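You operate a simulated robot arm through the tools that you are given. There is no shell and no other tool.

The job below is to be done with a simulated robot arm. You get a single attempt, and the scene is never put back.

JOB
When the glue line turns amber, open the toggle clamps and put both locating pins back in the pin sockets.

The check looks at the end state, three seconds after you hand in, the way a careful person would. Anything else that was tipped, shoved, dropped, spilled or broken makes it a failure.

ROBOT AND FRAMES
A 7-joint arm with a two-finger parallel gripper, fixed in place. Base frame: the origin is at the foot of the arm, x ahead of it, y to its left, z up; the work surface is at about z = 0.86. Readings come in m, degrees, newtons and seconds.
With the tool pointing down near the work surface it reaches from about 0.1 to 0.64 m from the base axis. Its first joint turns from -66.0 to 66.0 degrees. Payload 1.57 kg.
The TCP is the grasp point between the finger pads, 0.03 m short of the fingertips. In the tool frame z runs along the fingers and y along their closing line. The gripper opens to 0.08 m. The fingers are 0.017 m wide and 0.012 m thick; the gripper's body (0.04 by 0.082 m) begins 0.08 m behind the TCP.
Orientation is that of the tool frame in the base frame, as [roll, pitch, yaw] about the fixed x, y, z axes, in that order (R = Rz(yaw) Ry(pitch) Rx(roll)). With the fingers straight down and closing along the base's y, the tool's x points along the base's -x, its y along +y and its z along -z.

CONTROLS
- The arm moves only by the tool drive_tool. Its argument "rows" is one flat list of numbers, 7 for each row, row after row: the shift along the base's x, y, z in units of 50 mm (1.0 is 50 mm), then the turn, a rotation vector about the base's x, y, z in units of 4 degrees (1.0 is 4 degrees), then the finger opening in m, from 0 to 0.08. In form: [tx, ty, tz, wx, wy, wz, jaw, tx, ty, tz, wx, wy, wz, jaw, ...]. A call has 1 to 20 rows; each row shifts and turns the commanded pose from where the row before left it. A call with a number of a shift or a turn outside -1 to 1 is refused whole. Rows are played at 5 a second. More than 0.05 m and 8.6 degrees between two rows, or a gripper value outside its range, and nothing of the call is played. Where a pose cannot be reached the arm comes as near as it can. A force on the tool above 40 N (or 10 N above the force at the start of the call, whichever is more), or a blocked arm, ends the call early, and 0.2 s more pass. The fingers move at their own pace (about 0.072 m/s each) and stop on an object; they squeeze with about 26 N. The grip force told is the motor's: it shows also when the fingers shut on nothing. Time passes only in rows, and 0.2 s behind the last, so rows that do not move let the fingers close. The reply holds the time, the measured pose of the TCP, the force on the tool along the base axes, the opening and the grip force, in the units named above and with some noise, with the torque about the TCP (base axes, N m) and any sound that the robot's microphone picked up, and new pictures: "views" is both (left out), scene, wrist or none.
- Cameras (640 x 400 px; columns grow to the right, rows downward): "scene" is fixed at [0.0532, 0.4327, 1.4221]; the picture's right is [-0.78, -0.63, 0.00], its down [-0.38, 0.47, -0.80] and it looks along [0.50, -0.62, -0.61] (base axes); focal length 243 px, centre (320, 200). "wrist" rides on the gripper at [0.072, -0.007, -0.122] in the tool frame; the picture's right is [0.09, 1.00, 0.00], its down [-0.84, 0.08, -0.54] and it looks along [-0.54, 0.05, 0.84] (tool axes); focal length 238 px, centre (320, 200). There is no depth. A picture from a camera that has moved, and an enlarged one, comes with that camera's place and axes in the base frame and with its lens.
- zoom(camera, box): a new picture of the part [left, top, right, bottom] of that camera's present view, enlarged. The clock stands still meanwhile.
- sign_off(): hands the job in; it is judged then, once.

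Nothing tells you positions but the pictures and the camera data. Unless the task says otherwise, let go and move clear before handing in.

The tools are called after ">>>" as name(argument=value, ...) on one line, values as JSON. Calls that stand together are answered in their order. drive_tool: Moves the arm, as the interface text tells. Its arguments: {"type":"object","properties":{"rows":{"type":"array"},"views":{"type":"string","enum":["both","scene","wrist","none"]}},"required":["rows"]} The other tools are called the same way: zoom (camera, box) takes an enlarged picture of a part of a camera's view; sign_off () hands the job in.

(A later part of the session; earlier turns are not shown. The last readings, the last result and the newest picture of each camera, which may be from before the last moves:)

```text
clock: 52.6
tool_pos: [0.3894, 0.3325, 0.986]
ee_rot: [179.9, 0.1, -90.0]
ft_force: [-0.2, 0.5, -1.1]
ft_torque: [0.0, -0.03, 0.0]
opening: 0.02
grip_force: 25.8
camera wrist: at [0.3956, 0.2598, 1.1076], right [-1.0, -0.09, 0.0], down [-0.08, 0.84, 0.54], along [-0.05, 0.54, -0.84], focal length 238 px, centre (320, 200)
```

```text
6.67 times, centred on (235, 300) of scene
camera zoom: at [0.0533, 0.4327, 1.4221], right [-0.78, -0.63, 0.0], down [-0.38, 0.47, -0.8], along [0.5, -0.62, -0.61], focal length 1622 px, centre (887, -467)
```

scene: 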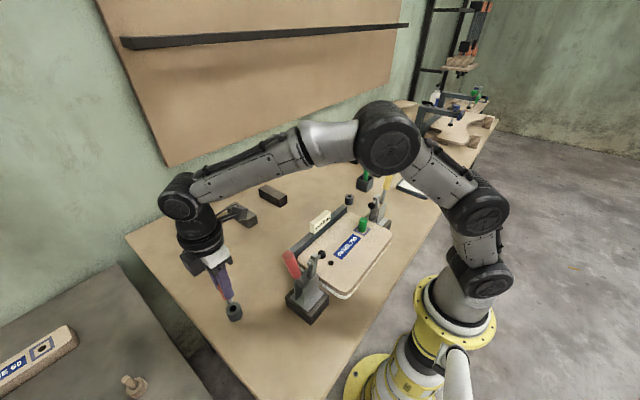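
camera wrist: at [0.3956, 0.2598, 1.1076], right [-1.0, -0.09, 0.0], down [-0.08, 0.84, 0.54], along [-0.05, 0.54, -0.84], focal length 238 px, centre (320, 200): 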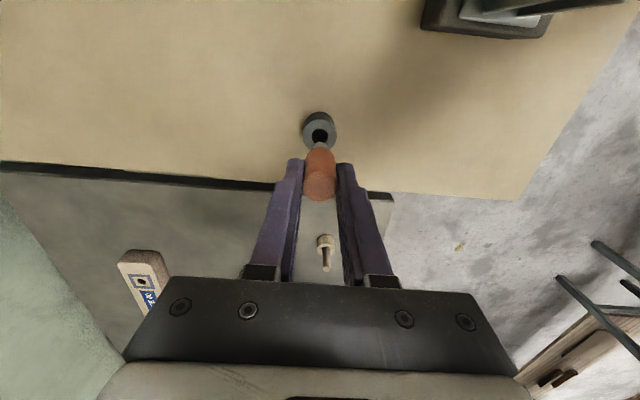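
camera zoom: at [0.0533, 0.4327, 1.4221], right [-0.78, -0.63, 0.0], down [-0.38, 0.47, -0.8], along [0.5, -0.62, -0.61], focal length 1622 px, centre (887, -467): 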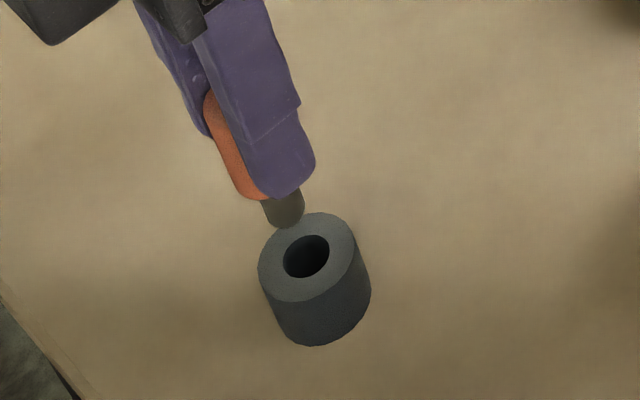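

The hole is within about 1 mm of the tool axis. I'll apply a tiny correction and lower the shank to just at the socket mouth to check.

>>> drive_tool(rows=[0.01, -0.01, -0.3, 0, 0, 0, 0.0, 0, 0, -0.2, 0, 0, 0, 0.0, 0, 0, 0, 0, 0, 0, 0.0], views="both")

>>> zoom(camera="wrist", box=[270, 100, 370, 220])

>>> zoom(camera="scene", box=[210, 270, 260, 330])

```text
clock: 53.4
tool_pos: [0.3904, 0.3308, 0.9618]
ee_rot: [-179.9, 0.0, -90.1]
ft_force: [-1.0, 0.2, 0.2]
ft_torque: [0.01, -0.01, 0.01]
opening: 0.0202
grip_force: 26.4
camera wrist: at [0.397, 0.2592, 1.0821], right [-1.0, -0.09, 0.0], down [-0.08, 0.84, 0.54], along [-0.05, 0.54, -0.84], focal length 238 px, centre (320, 200)
```

scene: 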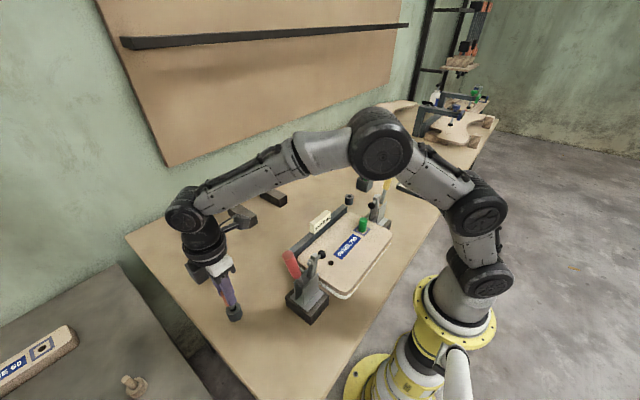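
wrist: 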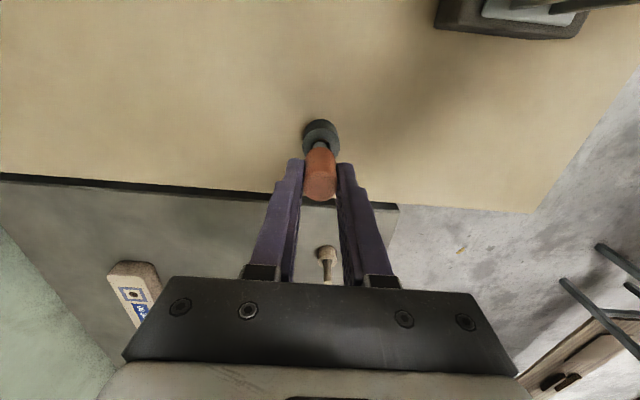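

```text
3.33 times, centred on (320, 160) of wrist
camera zoom: at [0.397, 0.2592, 1.0821], right [-1.0, -0.09, 0.0], down [-0.08, 0.84, 0.54], along [-0.05, 0.54, -0.84], focal length 794 px, centre (320, 333)
```

zoom: 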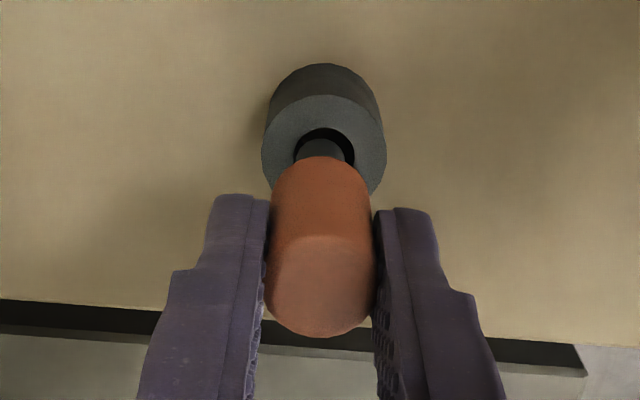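

```text
6.67 times, centred on (235, 300) of scene
camera zoom: at [0.0533, 0.4327, 1.4221], right [-0.78, -0.63, 0.0], down [-0.38, 0.47, -0.8], along [0.5, -0.62, -0.61], focal length 1622 px, centre (887, -467)
```

zoom: 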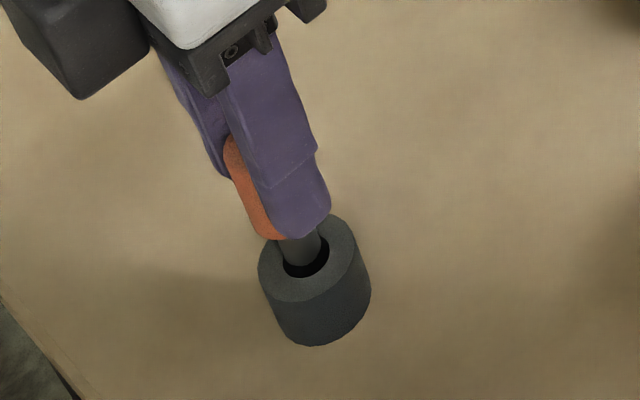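

The shank is entering the hole with a slight bias toward +x. I'll shift -0.8 mm in x and keep lowering in small steps.

>>> drive_tool(rows=[-0.016, 0, -0.1, 0, 0, 0, 0.0, 0, 0, -0.15, 0, 0, 0, 0.0, 0, 0, -0.15, 0, 0, 0, 0.0, 0, 0, 0, 0, 0, 0, 0.0], views="both")

>>> zoom(camera="wrist", box=[270, 100, 370, 220])

>>> zoom(camera="scene", box=[210, 270, 260, 330])

```text
clock: 54.4
tool_pos: [0.3906, 0.3314, 0.9408]
ee_rot: [179.9, 0.0, -90.0]
ft_force: [-0.2, 0.0, 0.1]
ft_torque: [-0.01, 0.0, 0.02]
opening: 0.0202
grip_force: 25.4
camera wrist: at [0.3962, 0.2594, 1.0624], right [-1.0, -0.09, 0.0], down [-0.08, 0.84, 0.54], along [-0.05, 0.54, -0.84], focal length 238 px, centre (320, 200)
```

scene: 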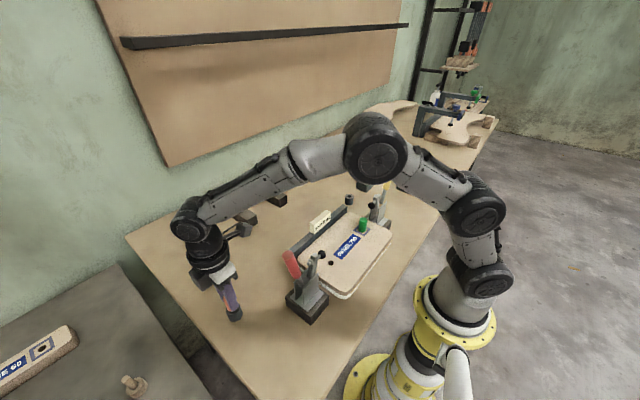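
wrist: 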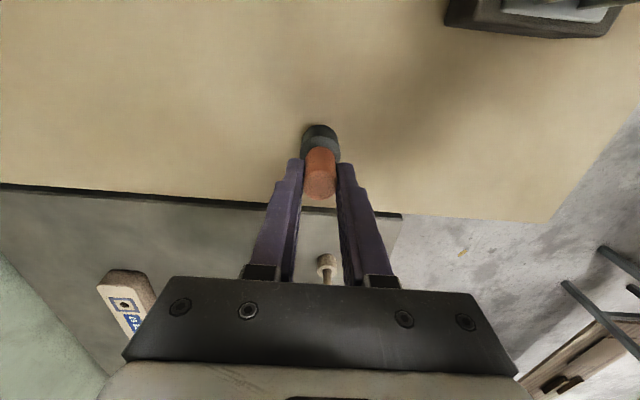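

```text
3.33 times, centred on (320, 160) of wrist
camera zoom: at [0.3962, 0.2594, 1.0624], right [-1.0, -0.09, 0.0], down [-0.08, 0.84, 0.54], along [-0.05, 0.54, -0.84], focal length 794 px, centre (320, 333)
```

zoom: 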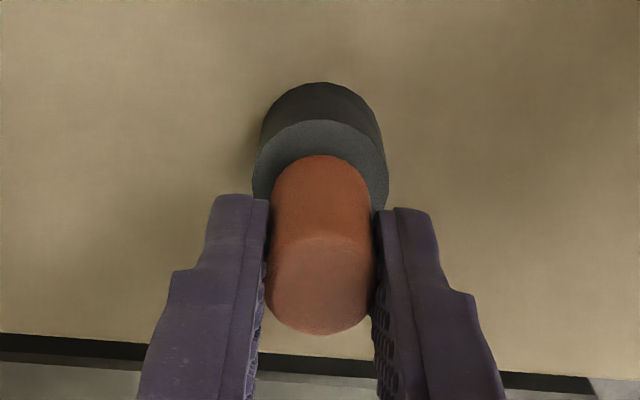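

```text
6.67 times, centred on (235, 300) of scene
camera zoom: at [0.0533, 0.4327, 1.4221], right [-0.78, -0.63, 0.0], down [-0.38, 0.47, -0.8], along [0.5, -0.62, -0.61], focal length 1622 px, centre (887, -467)
```

zoom: 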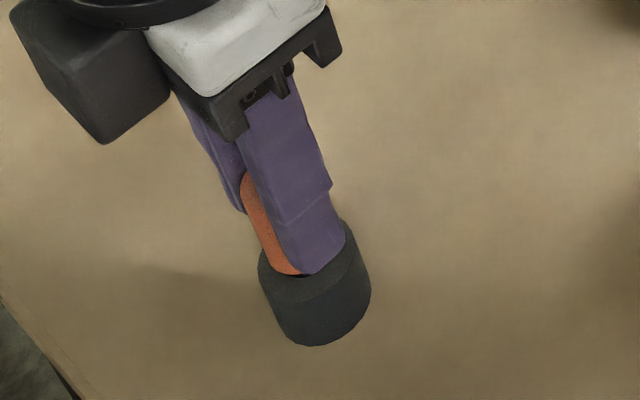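

It's sliding in freely without any contact force. I'll continue in small steps until it seats.

>>> drive_tool(rows=[0, 0, -0.06, 0, 0, 0, 0.0, 0, 0, -0.06, 0, 0, 0, 0.0, 0, 0, -0.04, 0, 0, 0, 0.0, 0, 0, 0, 0, 0, 0, 0.0], views="scene")

>>> zoom(camera="scene", box=[210, 270, 260, 330])

```text
clock: 55.4
tool_pos: [0.3905, 0.3318, 0.933]
ee_rot: [-179.9, 0.1, -90.0]
ft_force: [-0.2, 0.0, -0.1]
ft_torque: [0.02, 0.06, 0.02]
opening: 0.0199
grip_force: 26.0
```

scene: 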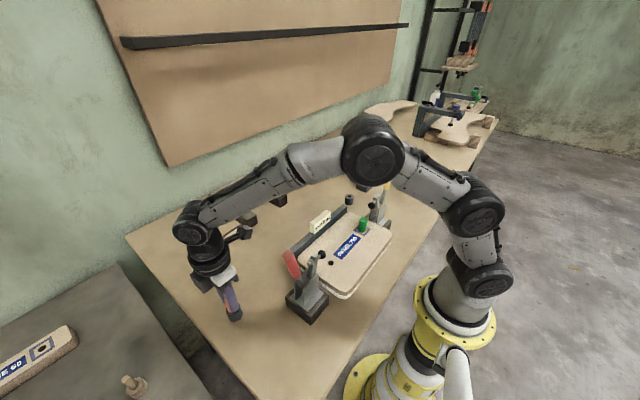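

```text
6.67 times, centred on (235, 300) of scene
camera zoom: at [0.0533, 0.4327, 1.4221], right [-0.78, -0.63, 0.0], down [-0.38, 0.47, -0.8], along [0.5, -0.62, -0.61], focal length 1622 px, centre (887, -467)
```

zoom: 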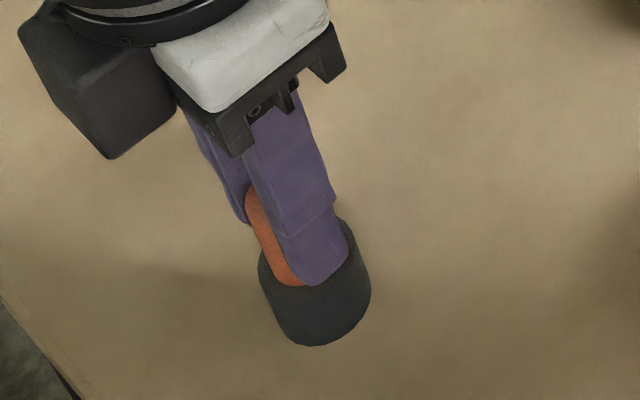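

>>> drive_tool(rows=[0, 0, -0.03, 0, 0, 0, 0.0, 0, 0, -0.03, 0, 0, 0, 0.0, 0, 0, 0, 0, 0, 0, 0.0], views="scene")

>>> zoom(camera="scene", box=[210, 270, 260, 330])

```text
clock: 56.2
tool_pos: [0.3907, 0.3333, 0.9322]
ee_rot: [-179.8, 0.1, -89.8]
ft_force: [-2.5, -3.8, 15.3]
ft_torque: [-0.15, 0.14, 0.07]
opening: 0.0197
grip_force: 25.8
```

scene: 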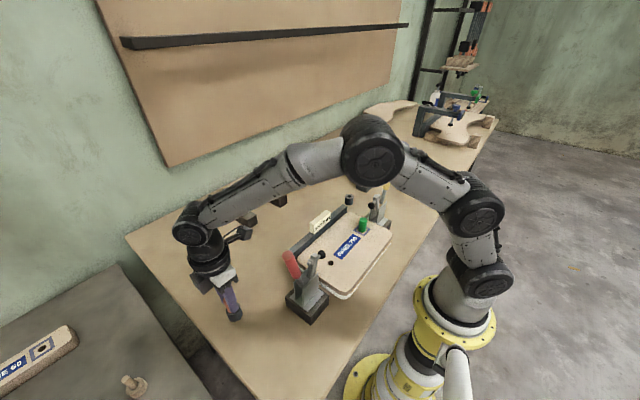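

```text
6.67 times, centred on (235, 300) of scene
camera zoom: at [0.053, 0.4324, 1.4222], right [-0.78, -0.63, 0.0], down [-0.38, 0.47, -0.8], along [0.5, -0.62, -0.61], focal length 1622 px, centre (887, -467)
```

zoom: 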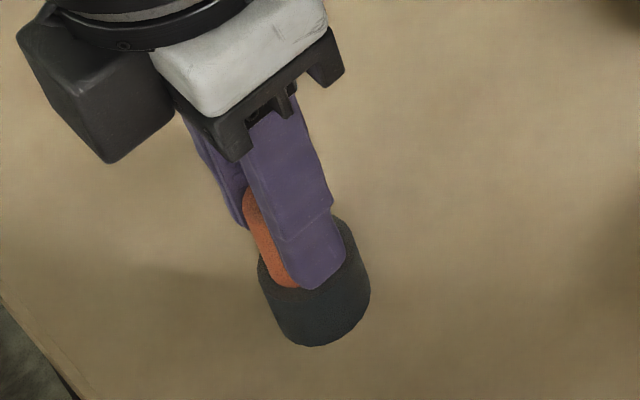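

A firm 15 N contact at the expected height means the head is seated on the socket. I'll relax slightly, open the fingers, and lift away.

>>> drive_tool(rows=[0, 0, 0.02, 0, 0, 0, 0.0, 0, 0, 0, 0, 0, 0, 0.026, 0, 0, 0, 0, 0, 0, 0.04, 0, 0, 0.3, 0, 0, 0, 0.04, 0, 0, 0.6, 0, 0, 0, 0.04, 0, 0, 0.8, 0, 0, 0, 0.06, 0, 0, 0, 0, 0, 0, 0.06], views="both")

>>> zoom(camera="wrist", box=[240, 60, 400, 260])

>>> zoom(camera="scene", box=[200, 250, 280, 330])

```text
clock: 57.8
tool_pos: [0.3904, 0.3325, 1.0165]
ee_rot: [180.0, 0.0, -90.0]
ft_force: [0.2, 0.7, 0.3]
ft_torque: [0.02, 0.01, -0.01]
opening: 0.0602
grip_force: 0.0
camera wrist: at [0.396, 0.26, 1.1375], right [-1.0, -0.09, 0.0], down [-0.08, 0.84, 0.54], along [-0.05, 0.54, -0.84], focal length 238 px, centre (320, 200)
```

scene: 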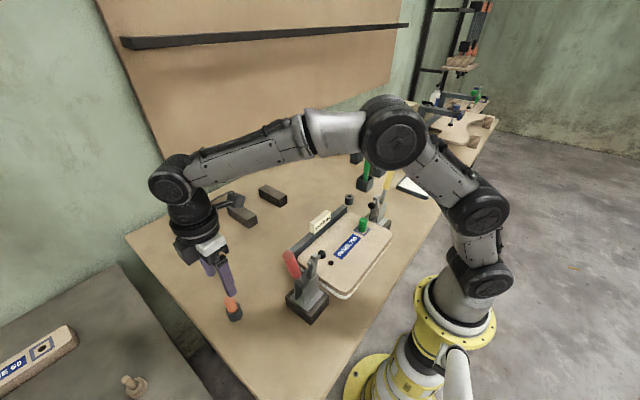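
wrist: 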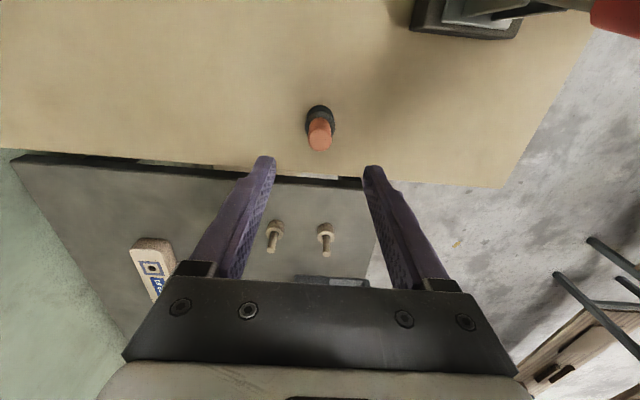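

```text
2.00 times, centred on (320, 160) of wrist
camera zoom: at [0.396, 0.26, 1.1375], right [-1.0, -0.09, 0.0], down [-0.08, 0.84, 0.54], along [-0.05, 0.54, -0.84], focal length 477 px, centre (320, 280)
```

zoom: 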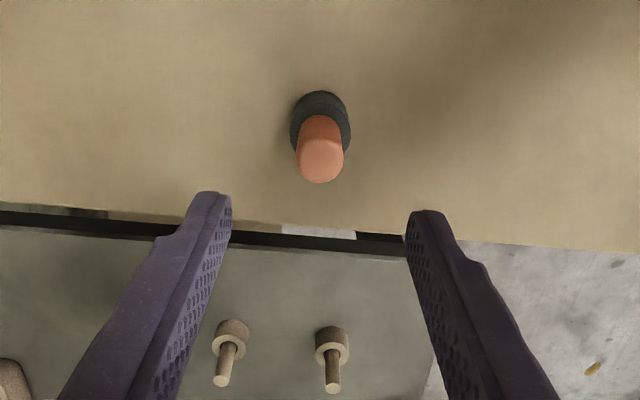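

```text
5.00 times, centred on (240, 290) of scene
camera zoom: at [0.0532, 0.4327, 1.4221], right [-0.78, -0.63, 0.0], down [-0.38, 0.47, -0.8], along [0.5, -0.62, -0.61], focal length 1216 px, centre (720, -250)
```

zoom: 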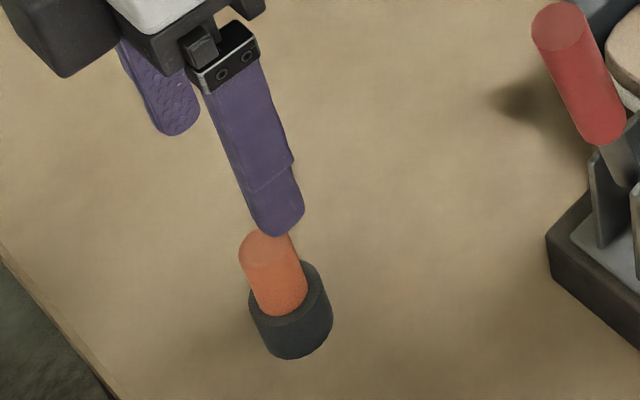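

The orange pin stands upright in its socket. Now for the green pin: I'll rise, turn the tool back 180° so the camera is on the side away from the yellow clamp, and travel over it.

>>> drive_tool(rows=[0, 0, 0.9, 0, 0, 0, 0.08, 0, 0, 0.9, 0, 0, 0, 0.08, 0, 0, 0.9, 0, 0, 0, 0.08, 0, 0, 0.5, 0, 0, 0, 0.08], views="none")

>>> drive_tool(rows=[-0.117, -0.367, 0, 0, 0, -1, 0.08, -0.117, -0.367, 0, 0, 0, -1, 0.08, -0.117, -0.367, 0, 0, 0, -1, 0.08, -0.117, -0.367, 0, 0, 0, -1, 0.08, -0.117, -0.367, 0, 0, 0, -1, 0.08, -0.117, -0.367, 0, 0, 0, -1, 0.08, -0.117, -0.367, 0, 0, 0, -1, 0.08, -0.117, -0.367, 0, 0, 0, -1, 0.08, -0.117, -0.367, 0, 0, 0, -1, 0.08, -0.117, -0.367, 0, 0, 0, -1, 0.08, -0.117, -0.367, 0, 0, 0, -1, 0.08, -0.117, -0.367, 0, 0, 0, -1, 0.08, -0.117, -0.367, 0, 0, 0, -1, 0.08, -0.117, -0.367, 0, 0, 0, -1, 0.08, -0.117, -0.367, 0, 0, 0, -1, 0.08, -0.117, -0.367, 0, 0, 0, -1, 0.08, -0.117, -0.367, 0, 0, 0, -1, 0.08, -0.117, -0.367, 0, 0, 0, -1, 0.08, -0.117, -0.367, 0, 0, 0, -1, 0.08, -0.117, -0.367, 0, 0, 0, -1, 0.08], views="scene")

>>> drive_tool(rows=[0, 0, 0, 0, 0, -1, 0.08, 0, 0, 0, 0, 0, -1, 0.08, 0, 0, 0, 0, 0, -1, 0.08, 0, 0, 0, 0, 0, -1, 0.08, 0, 0, 0, 0, 0, -1, 0.08, 0, 0, 0, 0, 0, -1, 0.08, 0, 0, 0, 0, 0, -1, 0.08, 0, 0, 0, 0, 0, -1, 0.08, 0, 0, 0, 0, 0, -1, 0.08, 0, 0, 0, 0, 0, -1, 0.08, 0, 0, 0, 0, 0, -1, 0.08, 0, 0, 0, 0, 0, -1, 0.08, 0, 0, 0, 0, 0, -1, 0.08, 0, 0, 0, 0, 0, -1, 0.08, 0, 0, 0, 0, 0, -1, 0.08, 0, 0, 0, 0, 0, -1, 0.08, 0, 0, 0, 0, 0, -1, 0.08, 0, 0, 0, 0, 0, -1, 0.08, 0, 0, 0, 0, 0, -1, 0.08, 0, 0, 0, 0, 0, -1, 0.08], views="none")

>>> drive_tool(rows=[0, 0, -0.4, 0, 0, -1, 0.08, 0, 0, -0.6, 0, 0, -1, 0.08, 0, 0, -0.6, 0, 0, -1, 0.08, 0, 0, -0.6, 0, 0, -1, 0.08, 0, 0, 0, 0, 0, -1, 0.08, 0, 0, 0, 0, 0, 0, 0.08], views="both")

>>> zoom(camera="wrist", box=[240, 60, 400, 260])

>>> zoom(camera="scene", box=[320, 180, 420, 270])

```text
clock: 58.8
tool_pos: [0.3914, 0.3324, 1.1773]
ee_rot: [-180.0, -0.1, -90.0]
ft_force: [-0.7, 0.7, -0.4]
ft_torque: [-0.03, 0.04, 0.02]
opening: 0.0801
grip_force: 0.0
```

```text
clock: 63.0
tool_pos: [0.2725, -0.0368, 1.175]
ee_rot: [180.0, -0.1, -170.0]
ft_force: [-0.3, 0.3, 0.6]
ft_torque: [0.02, 0.02, 0.02]
opening: 0.0801
grip_force: 0.0
```

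scene: 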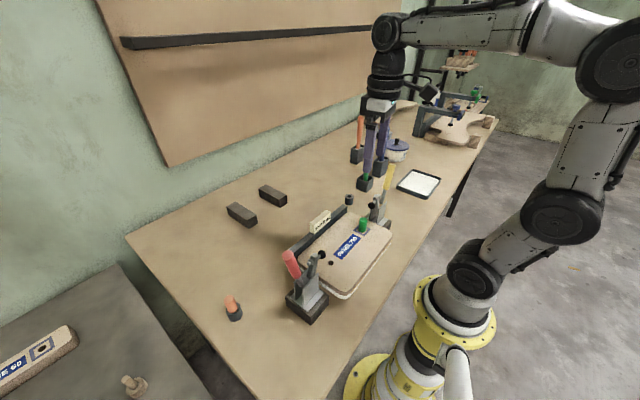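

```text
clock: 67.2
tool_pos: [0.2725, -0.0375, 1.1758]
ee_rot: [180.0, 0.0, 110.1]
ft_force: [-0.5, 0.2, -0.2]
ft_torque: [0.01, 0.0, 0.02]
opening: 0.08
grip_force: 0.0
```

```text
clock: 68.6
tool_pos: [0.2721, -0.0386, 1.0655]
ee_rot: [179.9, 0.0, 90.0]
ft_force: [0.1, 0.4, -0.6]
ft_torque: [-0.01, 0.0, -0.02]
opening: 0.0801
grip_force: 0.0
camera wrist: at [0.2658, 0.0332, 1.1874], right [1.0, 0.09, 0.0], down [0.08, -0.84, 0.54], along [0.05, -0.54, -0.84], focal length 238 px, centre (320, 200)
```

scene: 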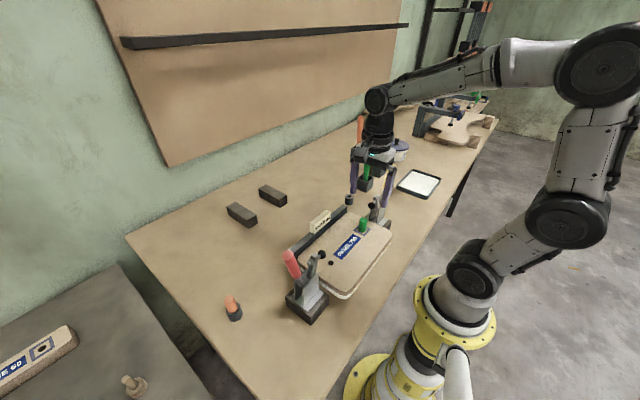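
wrist: 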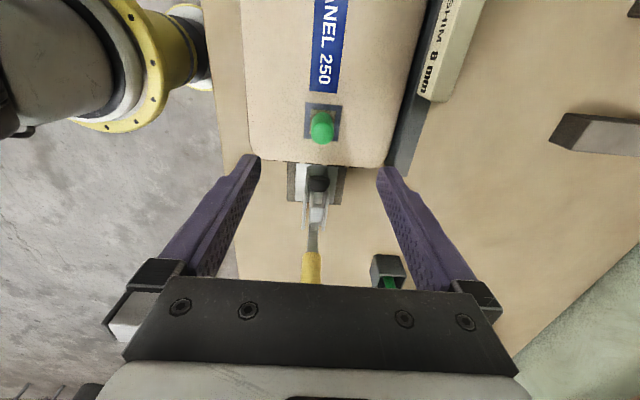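

```text
2.00 times, centred on (320, 160) of wrist
camera zoom: at [0.2658, 0.0332, 1.1874], right [1.0, 0.09, 0.0], down [0.08, -0.84, 0.54], along [0.05, -0.54, -0.84], focal length 477 px, centre (320, 280)
```

zoom: 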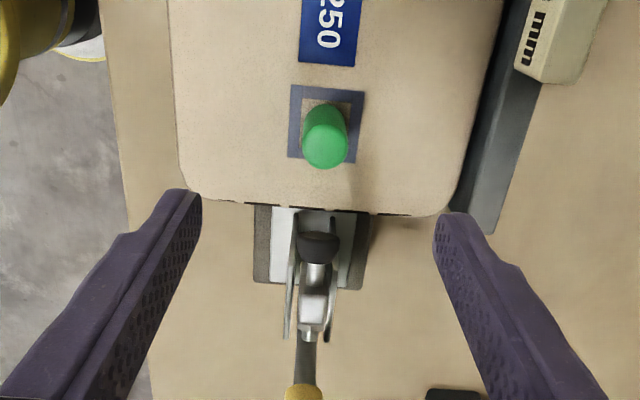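

```text
4.44 times, centred on (370, 225) of scene
camera zoom: at [0.0533, 0.4327, 1.4221], right [-0.78, -0.63, 0.0], down [-0.38, 0.47, -0.8], along [0.5, -0.62, -0.61], focal length 1081 px, centre (98, 89)
```

zoom: 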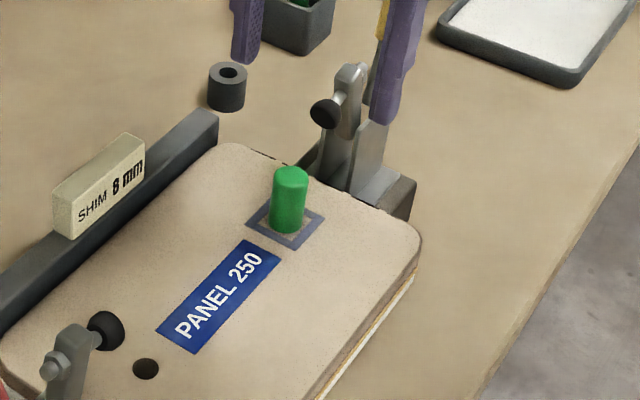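

The green pin is about +1 mm in x and +4 mm in y from the tool axis. I'll shift, step down to just above it, and re-check.

>>> drive_tool(rows=[0.024, 0.08, -0.4, 0, 0, 0, 0.08, 0, 0, -0.5, 0, 0, 0, 0.08, 0, 0, -0.2, 0, 0, 0, 0.08, 0, 0, 0, 0, 0, 0, 0.08], views="wrist")

>>> zoom(camera="wrist", box=[240, 60, 400, 260])

```text
clock: 69.6
tool_pos: [0.2753, -0.035, 1.0117]
ee_rot: [-180.0, 0.0, 90.0]
ft_force: [0.3, -0.3, -0.8]
ft_torque: [0.01, 0.01, 0.01]
opening: 0.0802
grip_force: 0.0
camera wrist: at [0.2677, 0.038, 1.1328], right [1.0, 0.09, 0.0], down [0.08, -0.84, 0.54], along [0.05, -0.54, -0.84], focal length 238 px, centre (320, 200)
```

wrist: 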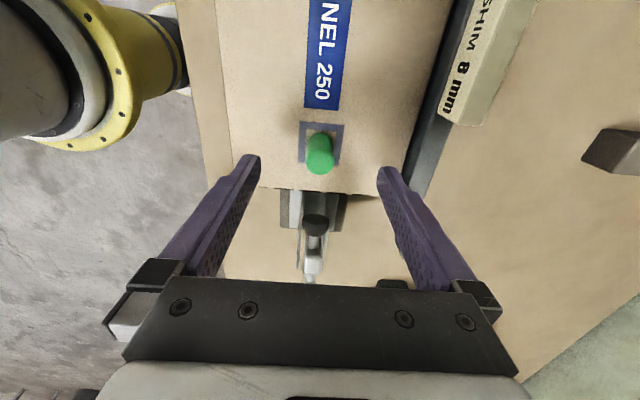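

```text
2.00 times, centred on (320, 160) of wrist
camera zoom: at [0.2677, 0.038, 1.1328], right [1.0, 0.09, 0.0], down [0.08, -0.84, 0.54], along [0.05, -0.54, -0.84], focal length 477 px, centre (320, 280)
```

zoom: 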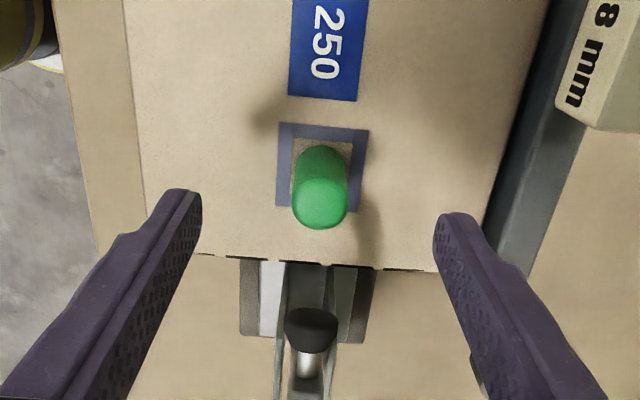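

It is centred now. I'll descend around the green pin and close to nearly touching.

>>> drive_tool(rows=[0, -0.02, -0.4, 0, 0, 0, 0.08, 0, 0, -0.3, 0, 0, 0, 0.08, 0, 0, -0.22, 0, 0, 0, 0.06, 0, 0, 0, 0, 0, 0, 0.04, 0, 0, 0, 0, 0, 0, 0.026, 0, 0, 0, 0, 0, 0, 0.024], views="both")

>>> zoom(camera="wrist", box=[240, 100, 400, 260])

>>> zoom(camera="scene", box=[320, 160, 420, 250])

```text
clock: 71.0
tool_pos: [0.2735, -0.0331, 0.9656]
ee_rot: [179.9, 0.0, 90.1]
ft_force: [0.0, 0.9, 0.5]
ft_torque: [0.02, 0.0, 0.01]
opening: 0.0238
grip_force: 0.0
camera wrist: at [0.2671, 0.0379, 1.0867], right [1.0, 0.09, 0.0], down [0.08, -0.84, 0.54], along [0.05, -0.54, -0.84], focal length 238 px, centre (320, 200)
```

scene: 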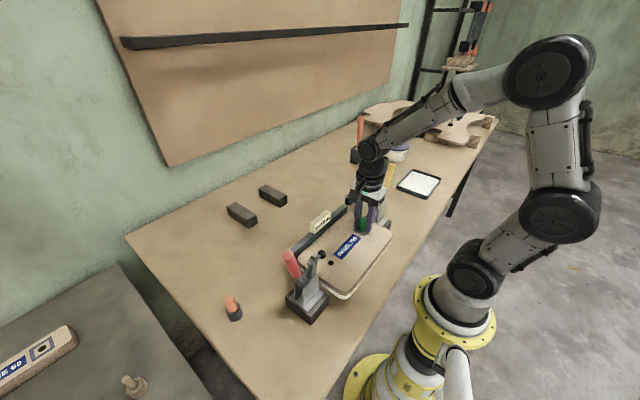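
wrist: 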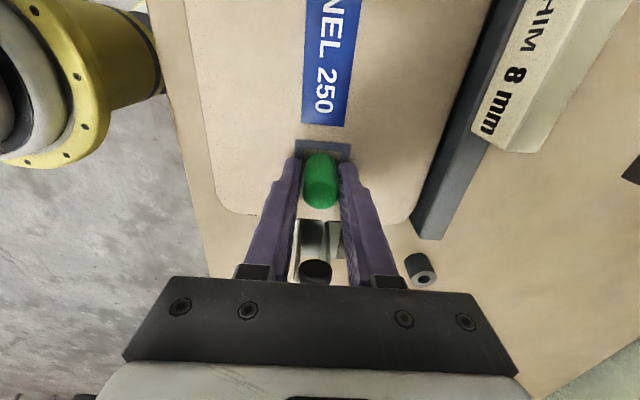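

```text
2.50 times, centred on (320, 180) of wrist
camera zoom: at [0.2671, 0.0379, 1.0867], right [1.0, 0.09, 0.0], down [0.08, -0.84, 0.54], along [0.05, -0.54, -0.84], focal length 596 px, centre (320, 250)
```

zoom: 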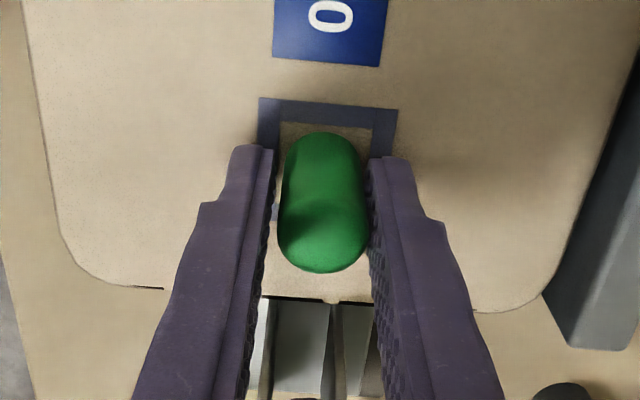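

```text
4.44 times, centred on (370, 205) of scene
camera zoom: at [0.0533, 0.4327, 1.4221], right [-0.78, -0.63, 0.0], down [-0.38, 0.47, -0.8], along [0.5, -0.62, -0.61], focal length 1081 px, centre (98, 178)
```

zoom: 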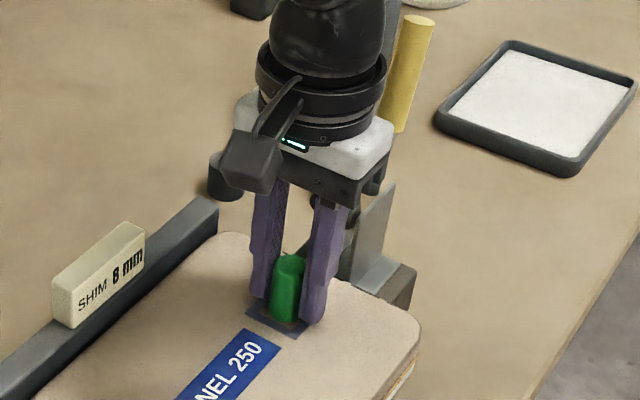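

The pin sits about half a millimetre toward +x. I'll nudge, close, and lift it straight up.

>>> drive_tool(rows=[0.012, 0, 0, 0, 0, 0, 0.021, 0, 0, 0, 0, 0, 0, 0.015, 0, 0, 0, 0, 0, 0, 0.0, 0, 0, 0, 0, 0, 0, 0.0], views="none")

>>> drive_tool(rows=[0, 0, 0.1, 0, 0, 0, 0.0, 0, 0, 0.2, 0, 0, 0, 0.0, 0, 0, 0.3, 0, 0, 0, 0.0, 0, 0, 0.3, 0, 0, 0, 0.0, 0, 0, 0.4, 0, 0, 0, 0.0, 0, 0, 0.5, 0, 0, 0, 0.0, 0, 0, 0.5, 0, 0, 0, 0.0, 0, 0, 0, 0, 0, 0, 0.0], views="both")

>>> zoom(camera="wrist", box=[240, 60, 400, 260])

>>> zoom(camera="scene", box=[310, 160, 430, 270])

```text
clock: 72.0
tool_pos: [0.275, -0.0355, 0.9642]
ee_rot: [180.0, 0.0, 90.0]
ft_force: [-0.5, -1.1, 0.2]
ft_torque: [0.03, 0.02, 0.01]
opening: 0.0204
grip_force: 26.1
```

```text
clock: 73.8
tool_pos: [0.2734, -0.0345, 1.0803]
ee_rot: [180.0, 0.0, 90.1]
ft_force: [0.0, -0.8, -1.2]
ft_torque: [0.03, 0.01, -0.03]
opening: 0.0204
grip_force: 26.4
camera wrist: at [0.2659, 0.038, 1.2016], right [1.0, 0.09, 0.0], down [0.08, -0.84, 0.54], along [0.05, -0.54, -0.84], focal length 238 px, centre (320, 200)
```

scene: 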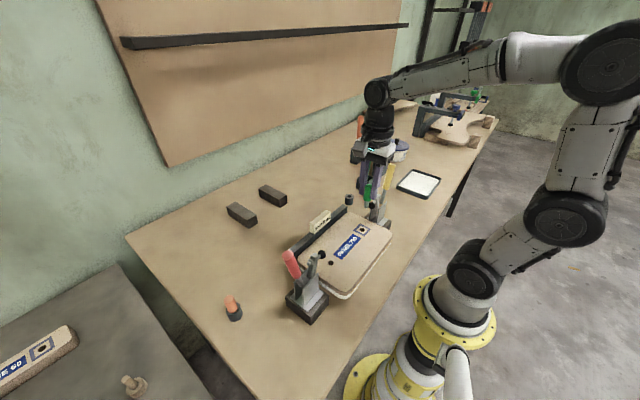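
wrist: 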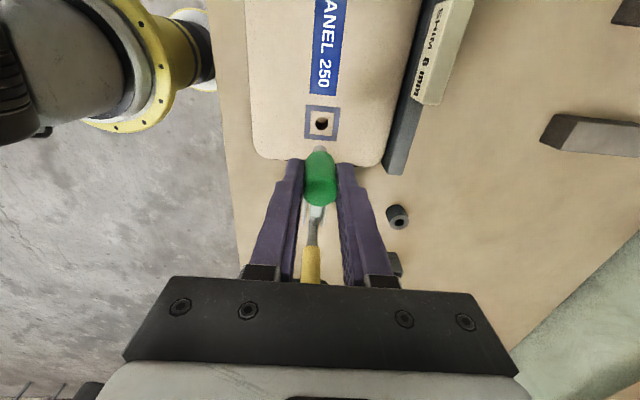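

```text
2.00 times, centred on (320, 160) of wrist
camera zoom: at [0.2659, 0.038, 1.2016], right [1.0, 0.09, 0.0], down [0.08, -0.84, 0.54], along [0.05, -0.54, -0.84], focal length 477 px, centre (320, 280)
```

zoom: 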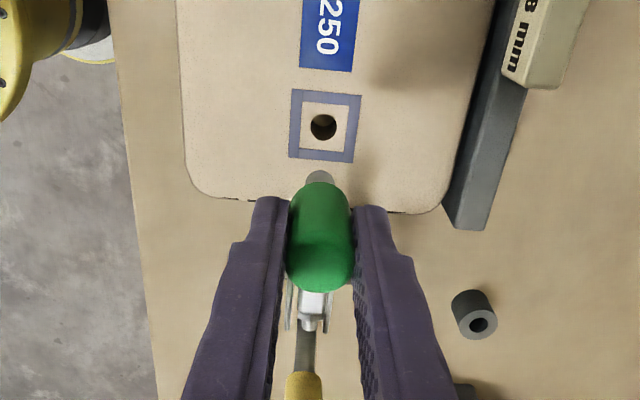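

```text
3.64 times, centred on (370, 215) of scene
camera zoom: at [0.0532, 0.4327, 1.4221], right [-0.78, -0.63, 0.0], down [-0.38, 0.47, -0.8], along [0.5, -0.62, -0.61], focal length 884 px, centre (138, 146)
```

zoom: 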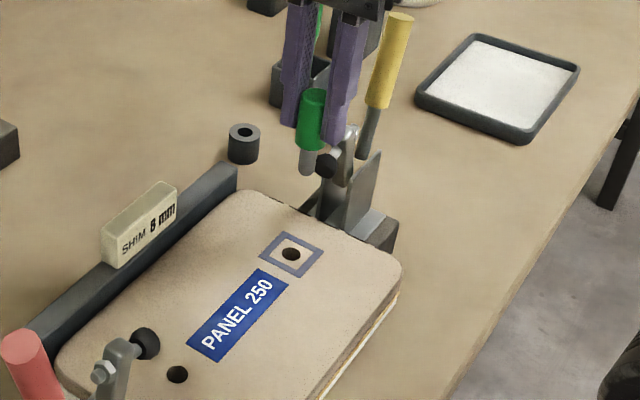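

The green pin is out, and its socket hole reads near (0.42, -0.197). I'll rise, go +x first (clear of the clamp), then -y to above the socket.

>>> drive_tool(rows=[0, 0, 0.6, 0, 0, 0, 0.0, 0.6, 0, 0.4, 0, 0, 0, 0.0, 0.6, 0, 0, 0, 0, 0, 0.0, 0.6, 0, 0, 0, 0, 0, 0.0, 0.6, -0.4, 0, 0, 0, 0, 0.0, 0.54, -0.7, 0, 0, 0, 0, 0.0, 0, -0.7, 0, 0, 0, 0, 0.0, 0, -0.7, 0, 0, 0, 0, 0.0, 0, -0.7, -0.5, 0, 0, 0, 0.0, 0, 0, -0.5, 0, 0, 0, 0.0, 0, 0, 0, 0, 0, 0, 0.0], views="both")

>>> zoom(camera="wrist", box=[240, 60, 400, 260])

>>> zoom(camera="scene", box=[310, 150, 400, 230])

```text
clock: 76.2
tool_pos: [0.4211, -0.1939, 1.08]
ee_rot: [180.0, 0.0, 90.0]
ft_force: [0.3, 0.3, -0.7]
ft_torque: [0.0, 0.03, 0.0]
opening: 0.02
grip_force: 26.2
camera wrist: at [0.4145, -0.1209, 1.2019], right [1.0, 0.09, 0.0], down [0.08, -0.84, 0.54], along [0.05, -0.54, -0.84], focal length 238 px, centre (320, 200)
```

scene: 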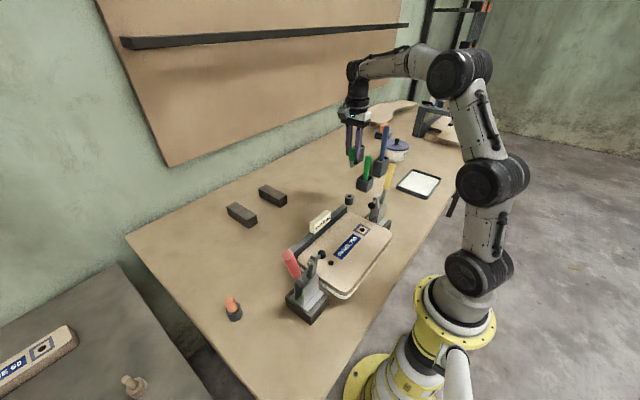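
wrist: 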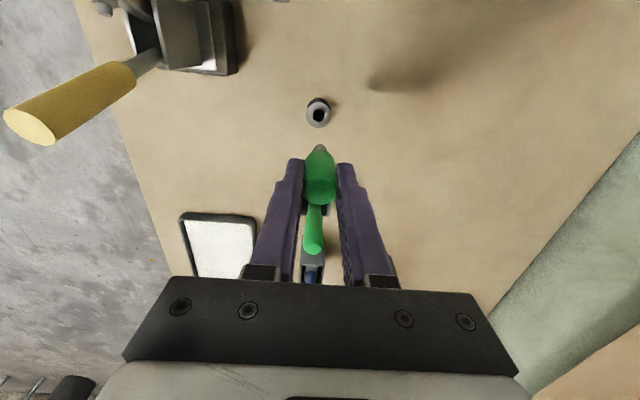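

```text
2.00 times, centred on (320, 160) of wrist
camera zoom: at [0.4145, -0.1209, 1.2019], right [1.0, 0.09, 0.0], down [0.08, -0.84, 0.54], along [0.05, -0.54, -0.84], focal length 477 px, centre (320, 280)
```

zoom: 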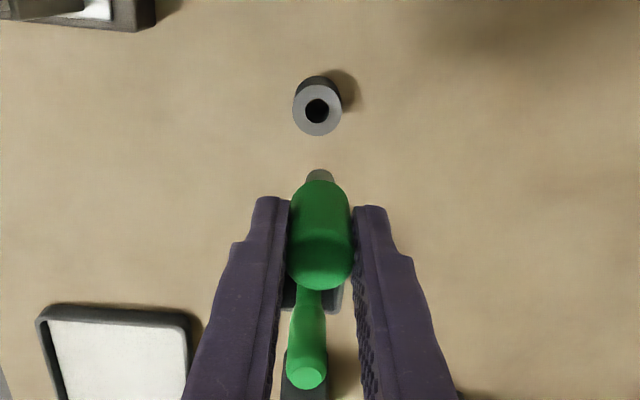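

```text
5.00 times, centred on (355, 190) of scene
camera zoom: at [0.0533, 0.4327, 1.4221], right [-0.78, -0.63, 0.0], down [-0.38, 0.47, -0.8], along [0.5, -0.62, -0.61], focal length 1216 px, centre (145, 250)
```

zoom: 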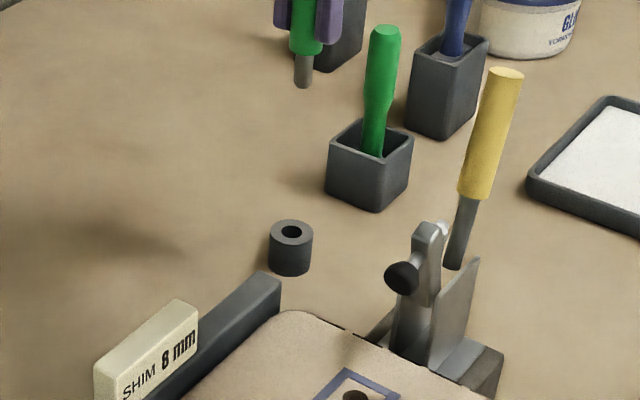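

The hole is about 2 mm toward -x and 2 mm toward -y. I'll shift and lower to the inspection height used last time.

>>> drive_tool(rows=[-0.036, -0.032, -0.4, 0, 0, 0, 0.0, 0, 0, -0.6, 0, 0, 0, 0.0, 0, 0, -0.5, 0, 0, 0, 0.0, 0, 0, -0.4, 0, 0, 0, 0.0, 0, 0, 0, 0, 0, 0, 0.0, 0, 0, 0, 0, 0, 0, 0.0], views="both")

>>> zoom(camera="wrist", box=[270, 100, 370, 220])

>>> zoom(camera="scene", box=[325, 165, 375, 225])

```text
clock: 77.6
tool_pos: [0.4182, -0.1944, 0.9843]
ee_rot: [180.0, 0.0, 90.0]
ft_force: [0.8, -0.2, 0.5]
ft_torque: [0.0, -0.02, -0.01]
opening: 0.0202
grip_force: 25.8
camera wrist: at [0.4123, -0.1226, 1.1061], right [1.0, 0.09, 0.0], down [0.08, -0.84, 0.54], along [0.05, -0.54, -0.84], focal length 238 px, centre (320, 200)
```

scene: 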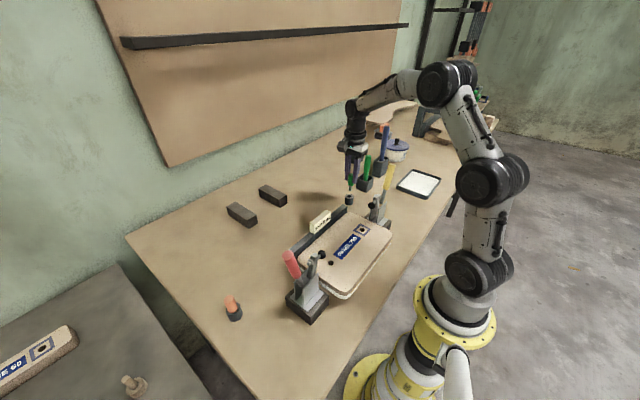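
wrist: 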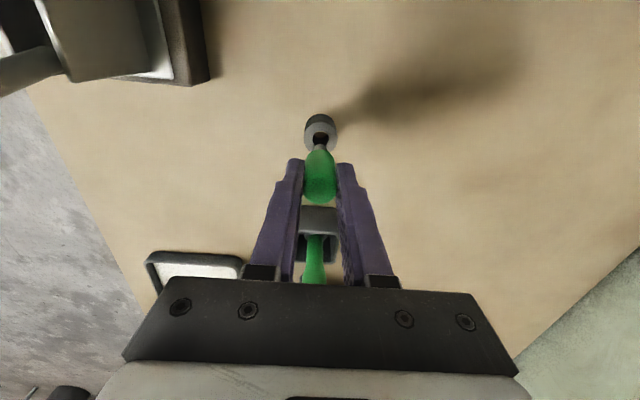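

```text
3.33 times, centred on (320, 160) of wrist
camera zoom: at [0.4123, -0.1226, 1.1061], right [1.0, 0.09, 0.0], down [0.08, -0.84, 0.54], along [0.05, -0.54, -0.84], focal length 794 px, centre (320, 333)
```

zoom: 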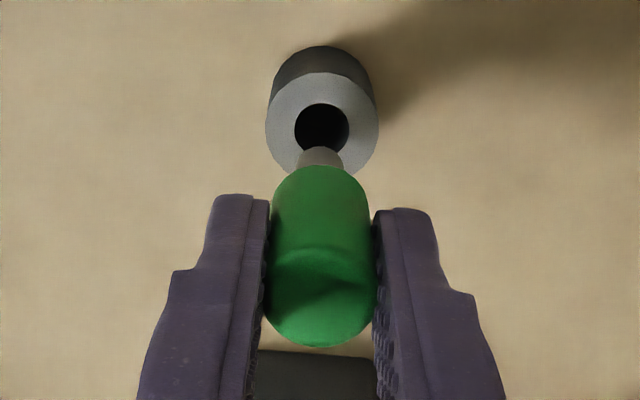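

```text
6.67 times, centred on (350, 195) of scene
camera zoom: at [0.0533, 0.4327, 1.4221], right [-0.78, -0.63, 0.0], down [-0.38, 0.47, -0.8], along [0.5, -0.62, -0.61], focal length 1622 px, centre (120, 233)
```

zoom: 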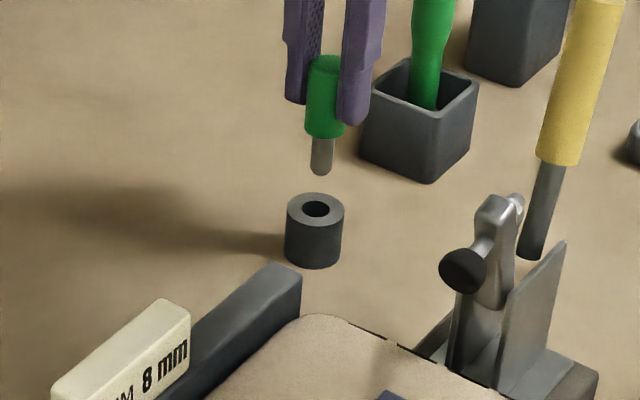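

The hole and shank line up to within about half a millimetre. I'll lower to the socket mouth and check again.

>>> drive_tool(rows=[0.008, -0.004, -0.3, 0, 0, 0, 0.0, 0, 0, -0.2, 0, 0, 0, 0.0, 0, 0, 0, 0, 0, 0, 0.0], views="both")

>>> zoom(camera="wrist", box=[270, 100, 370, 220])

>>> zoom(camera="scene", box=[325, 165, 375, 225])

```text
clock: 78.4
tool_pos: [0.4192, -0.1959, 0.9595]
ee_rot: [180.0, -0.1, 90.1]
ft_force: [0.1, 0.0, -0.8]
ft_torque: [0.03, 0.03, -0.02]
opening: 0.0202
grip_force: 25.9
camera wrist: at [0.4129, -0.1231, 1.0808], right [1.0, 0.09, 0.0], down [0.08, -0.84, 0.54], along [0.05, -0.54, -0.84], focal length 238 px, centre (320, 200)
```

scene: 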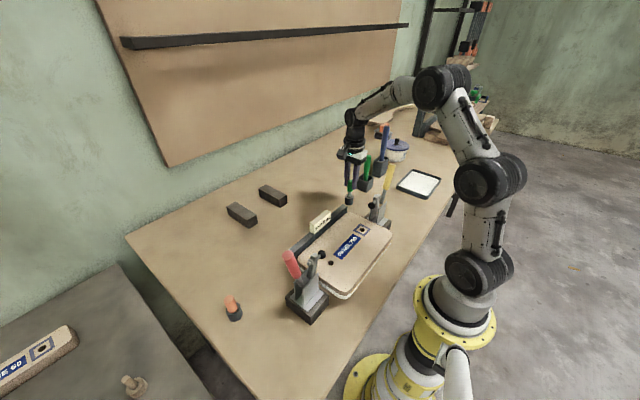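
wrist: 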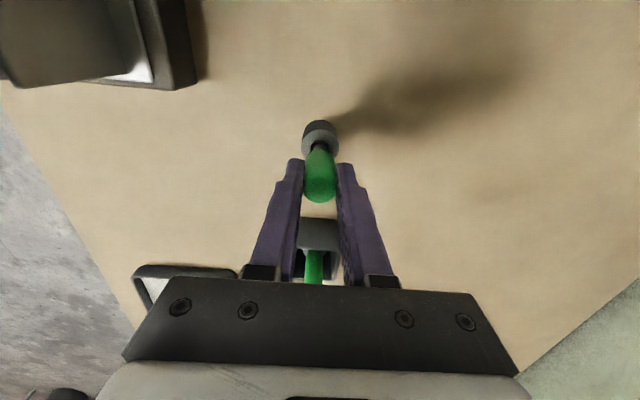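

```text
3.33 times, centred on (320, 160) of wrist
camera zoom: at [0.4129, -0.1231, 1.0808], right [1.0, 0.09, 0.0], down [0.08, -0.84, 0.54], along [0.05, -0.54, -0.84], focal length 794 px, centre (320, 333)
```

zoom: 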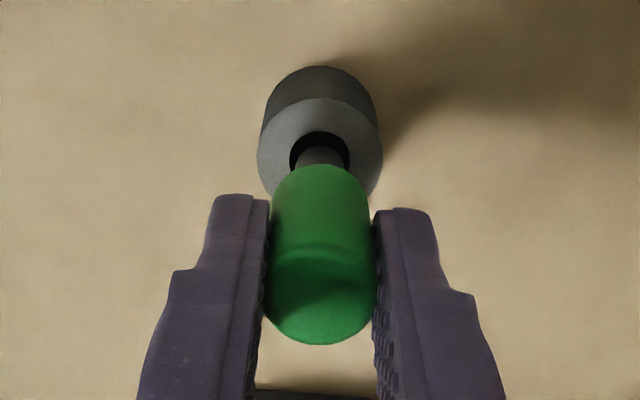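

```text
6.67 times, centred on (350, 195) of scene
camera zoom: at [0.0533, 0.4327, 1.4221], right [-0.78, -0.63, 0.0], down [-0.38, 0.47, -0.8], along [0.5, -0.62, -0.61], focal length 1622 px, centre (120, 233)
```

zoom: 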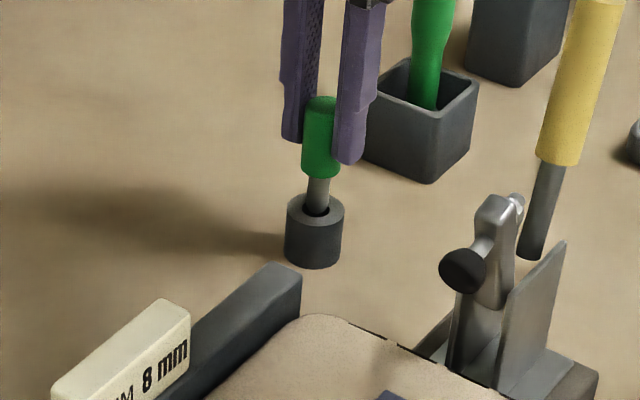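

The shank is centred and entering the hole. I'll lower it in small steps until it seats.

>>> drive_tool(rows=[0, 0, -0.1, 0, 0, 0, 0.0, 0, 0, -0.15, 0, 0, 0, 0.0, 0, 0, -0.12, 0, 0, 0, 0.0, 0, 0, -0.08, 0, 0, 0, 0.0, 0, 0, 0, 0, 0, 0, 0.0], views="scene")

>>> zoom(camera="scene", box=[325, 165, 375, 225])

```text
clock: 79.6
tool_pos: [0.4198, -0.1955, 0.9366]
ee_rot: [-180.0, 0.0, 90.1]
ft_force: [-0.5, 0.2, 0.0]
ft_torque: [-0.01, -0.02, -0.05]
opening: 0.02
grip_force: 25.9
```

scene: 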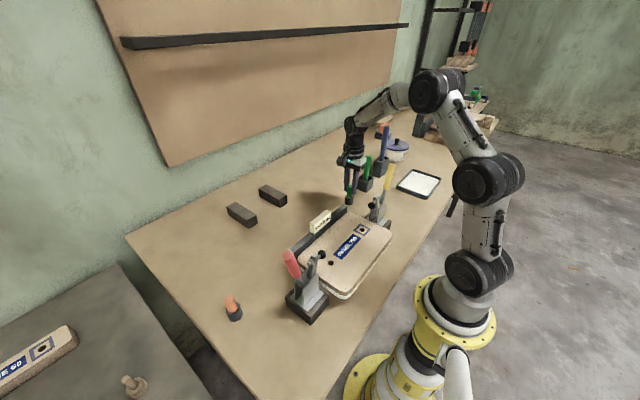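

```text
6.67 times, centred on (350, 195) of scene
camera zoom: at [0.0533, 0.4327, 1.4221], right [-0.78, -0.63, 0.0], down [-0.38, 0.47, -0.8], along [0.5, -0.62, -0.61], focal length 1622 px, centre (120, 233)
```

zoom: 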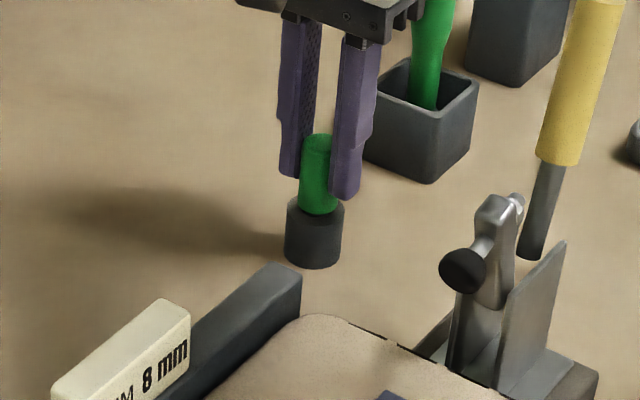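

>>> drive_tool(rows=[0, 0, -0.04, 0, 0, 0, 0.0, 0, 0, -0.04, 0, 0, 0, 0.0, 0, 0, -0.03, 0, 0, 0, 0.0, 0, 0, 0, 0, 0, 0, 0.0], views="none")

```text
clock: 80.6
tool_pos: [0.4204, -0.1956, 0.9326]
ee_rot: [179.8, 0.2, 89.9]
ft_force: [-1.4, 1.7, 8.6]
ft_torque: [0.05, 0.1, 0.05]
opening: 0.0203
grip_force: 25.5
```

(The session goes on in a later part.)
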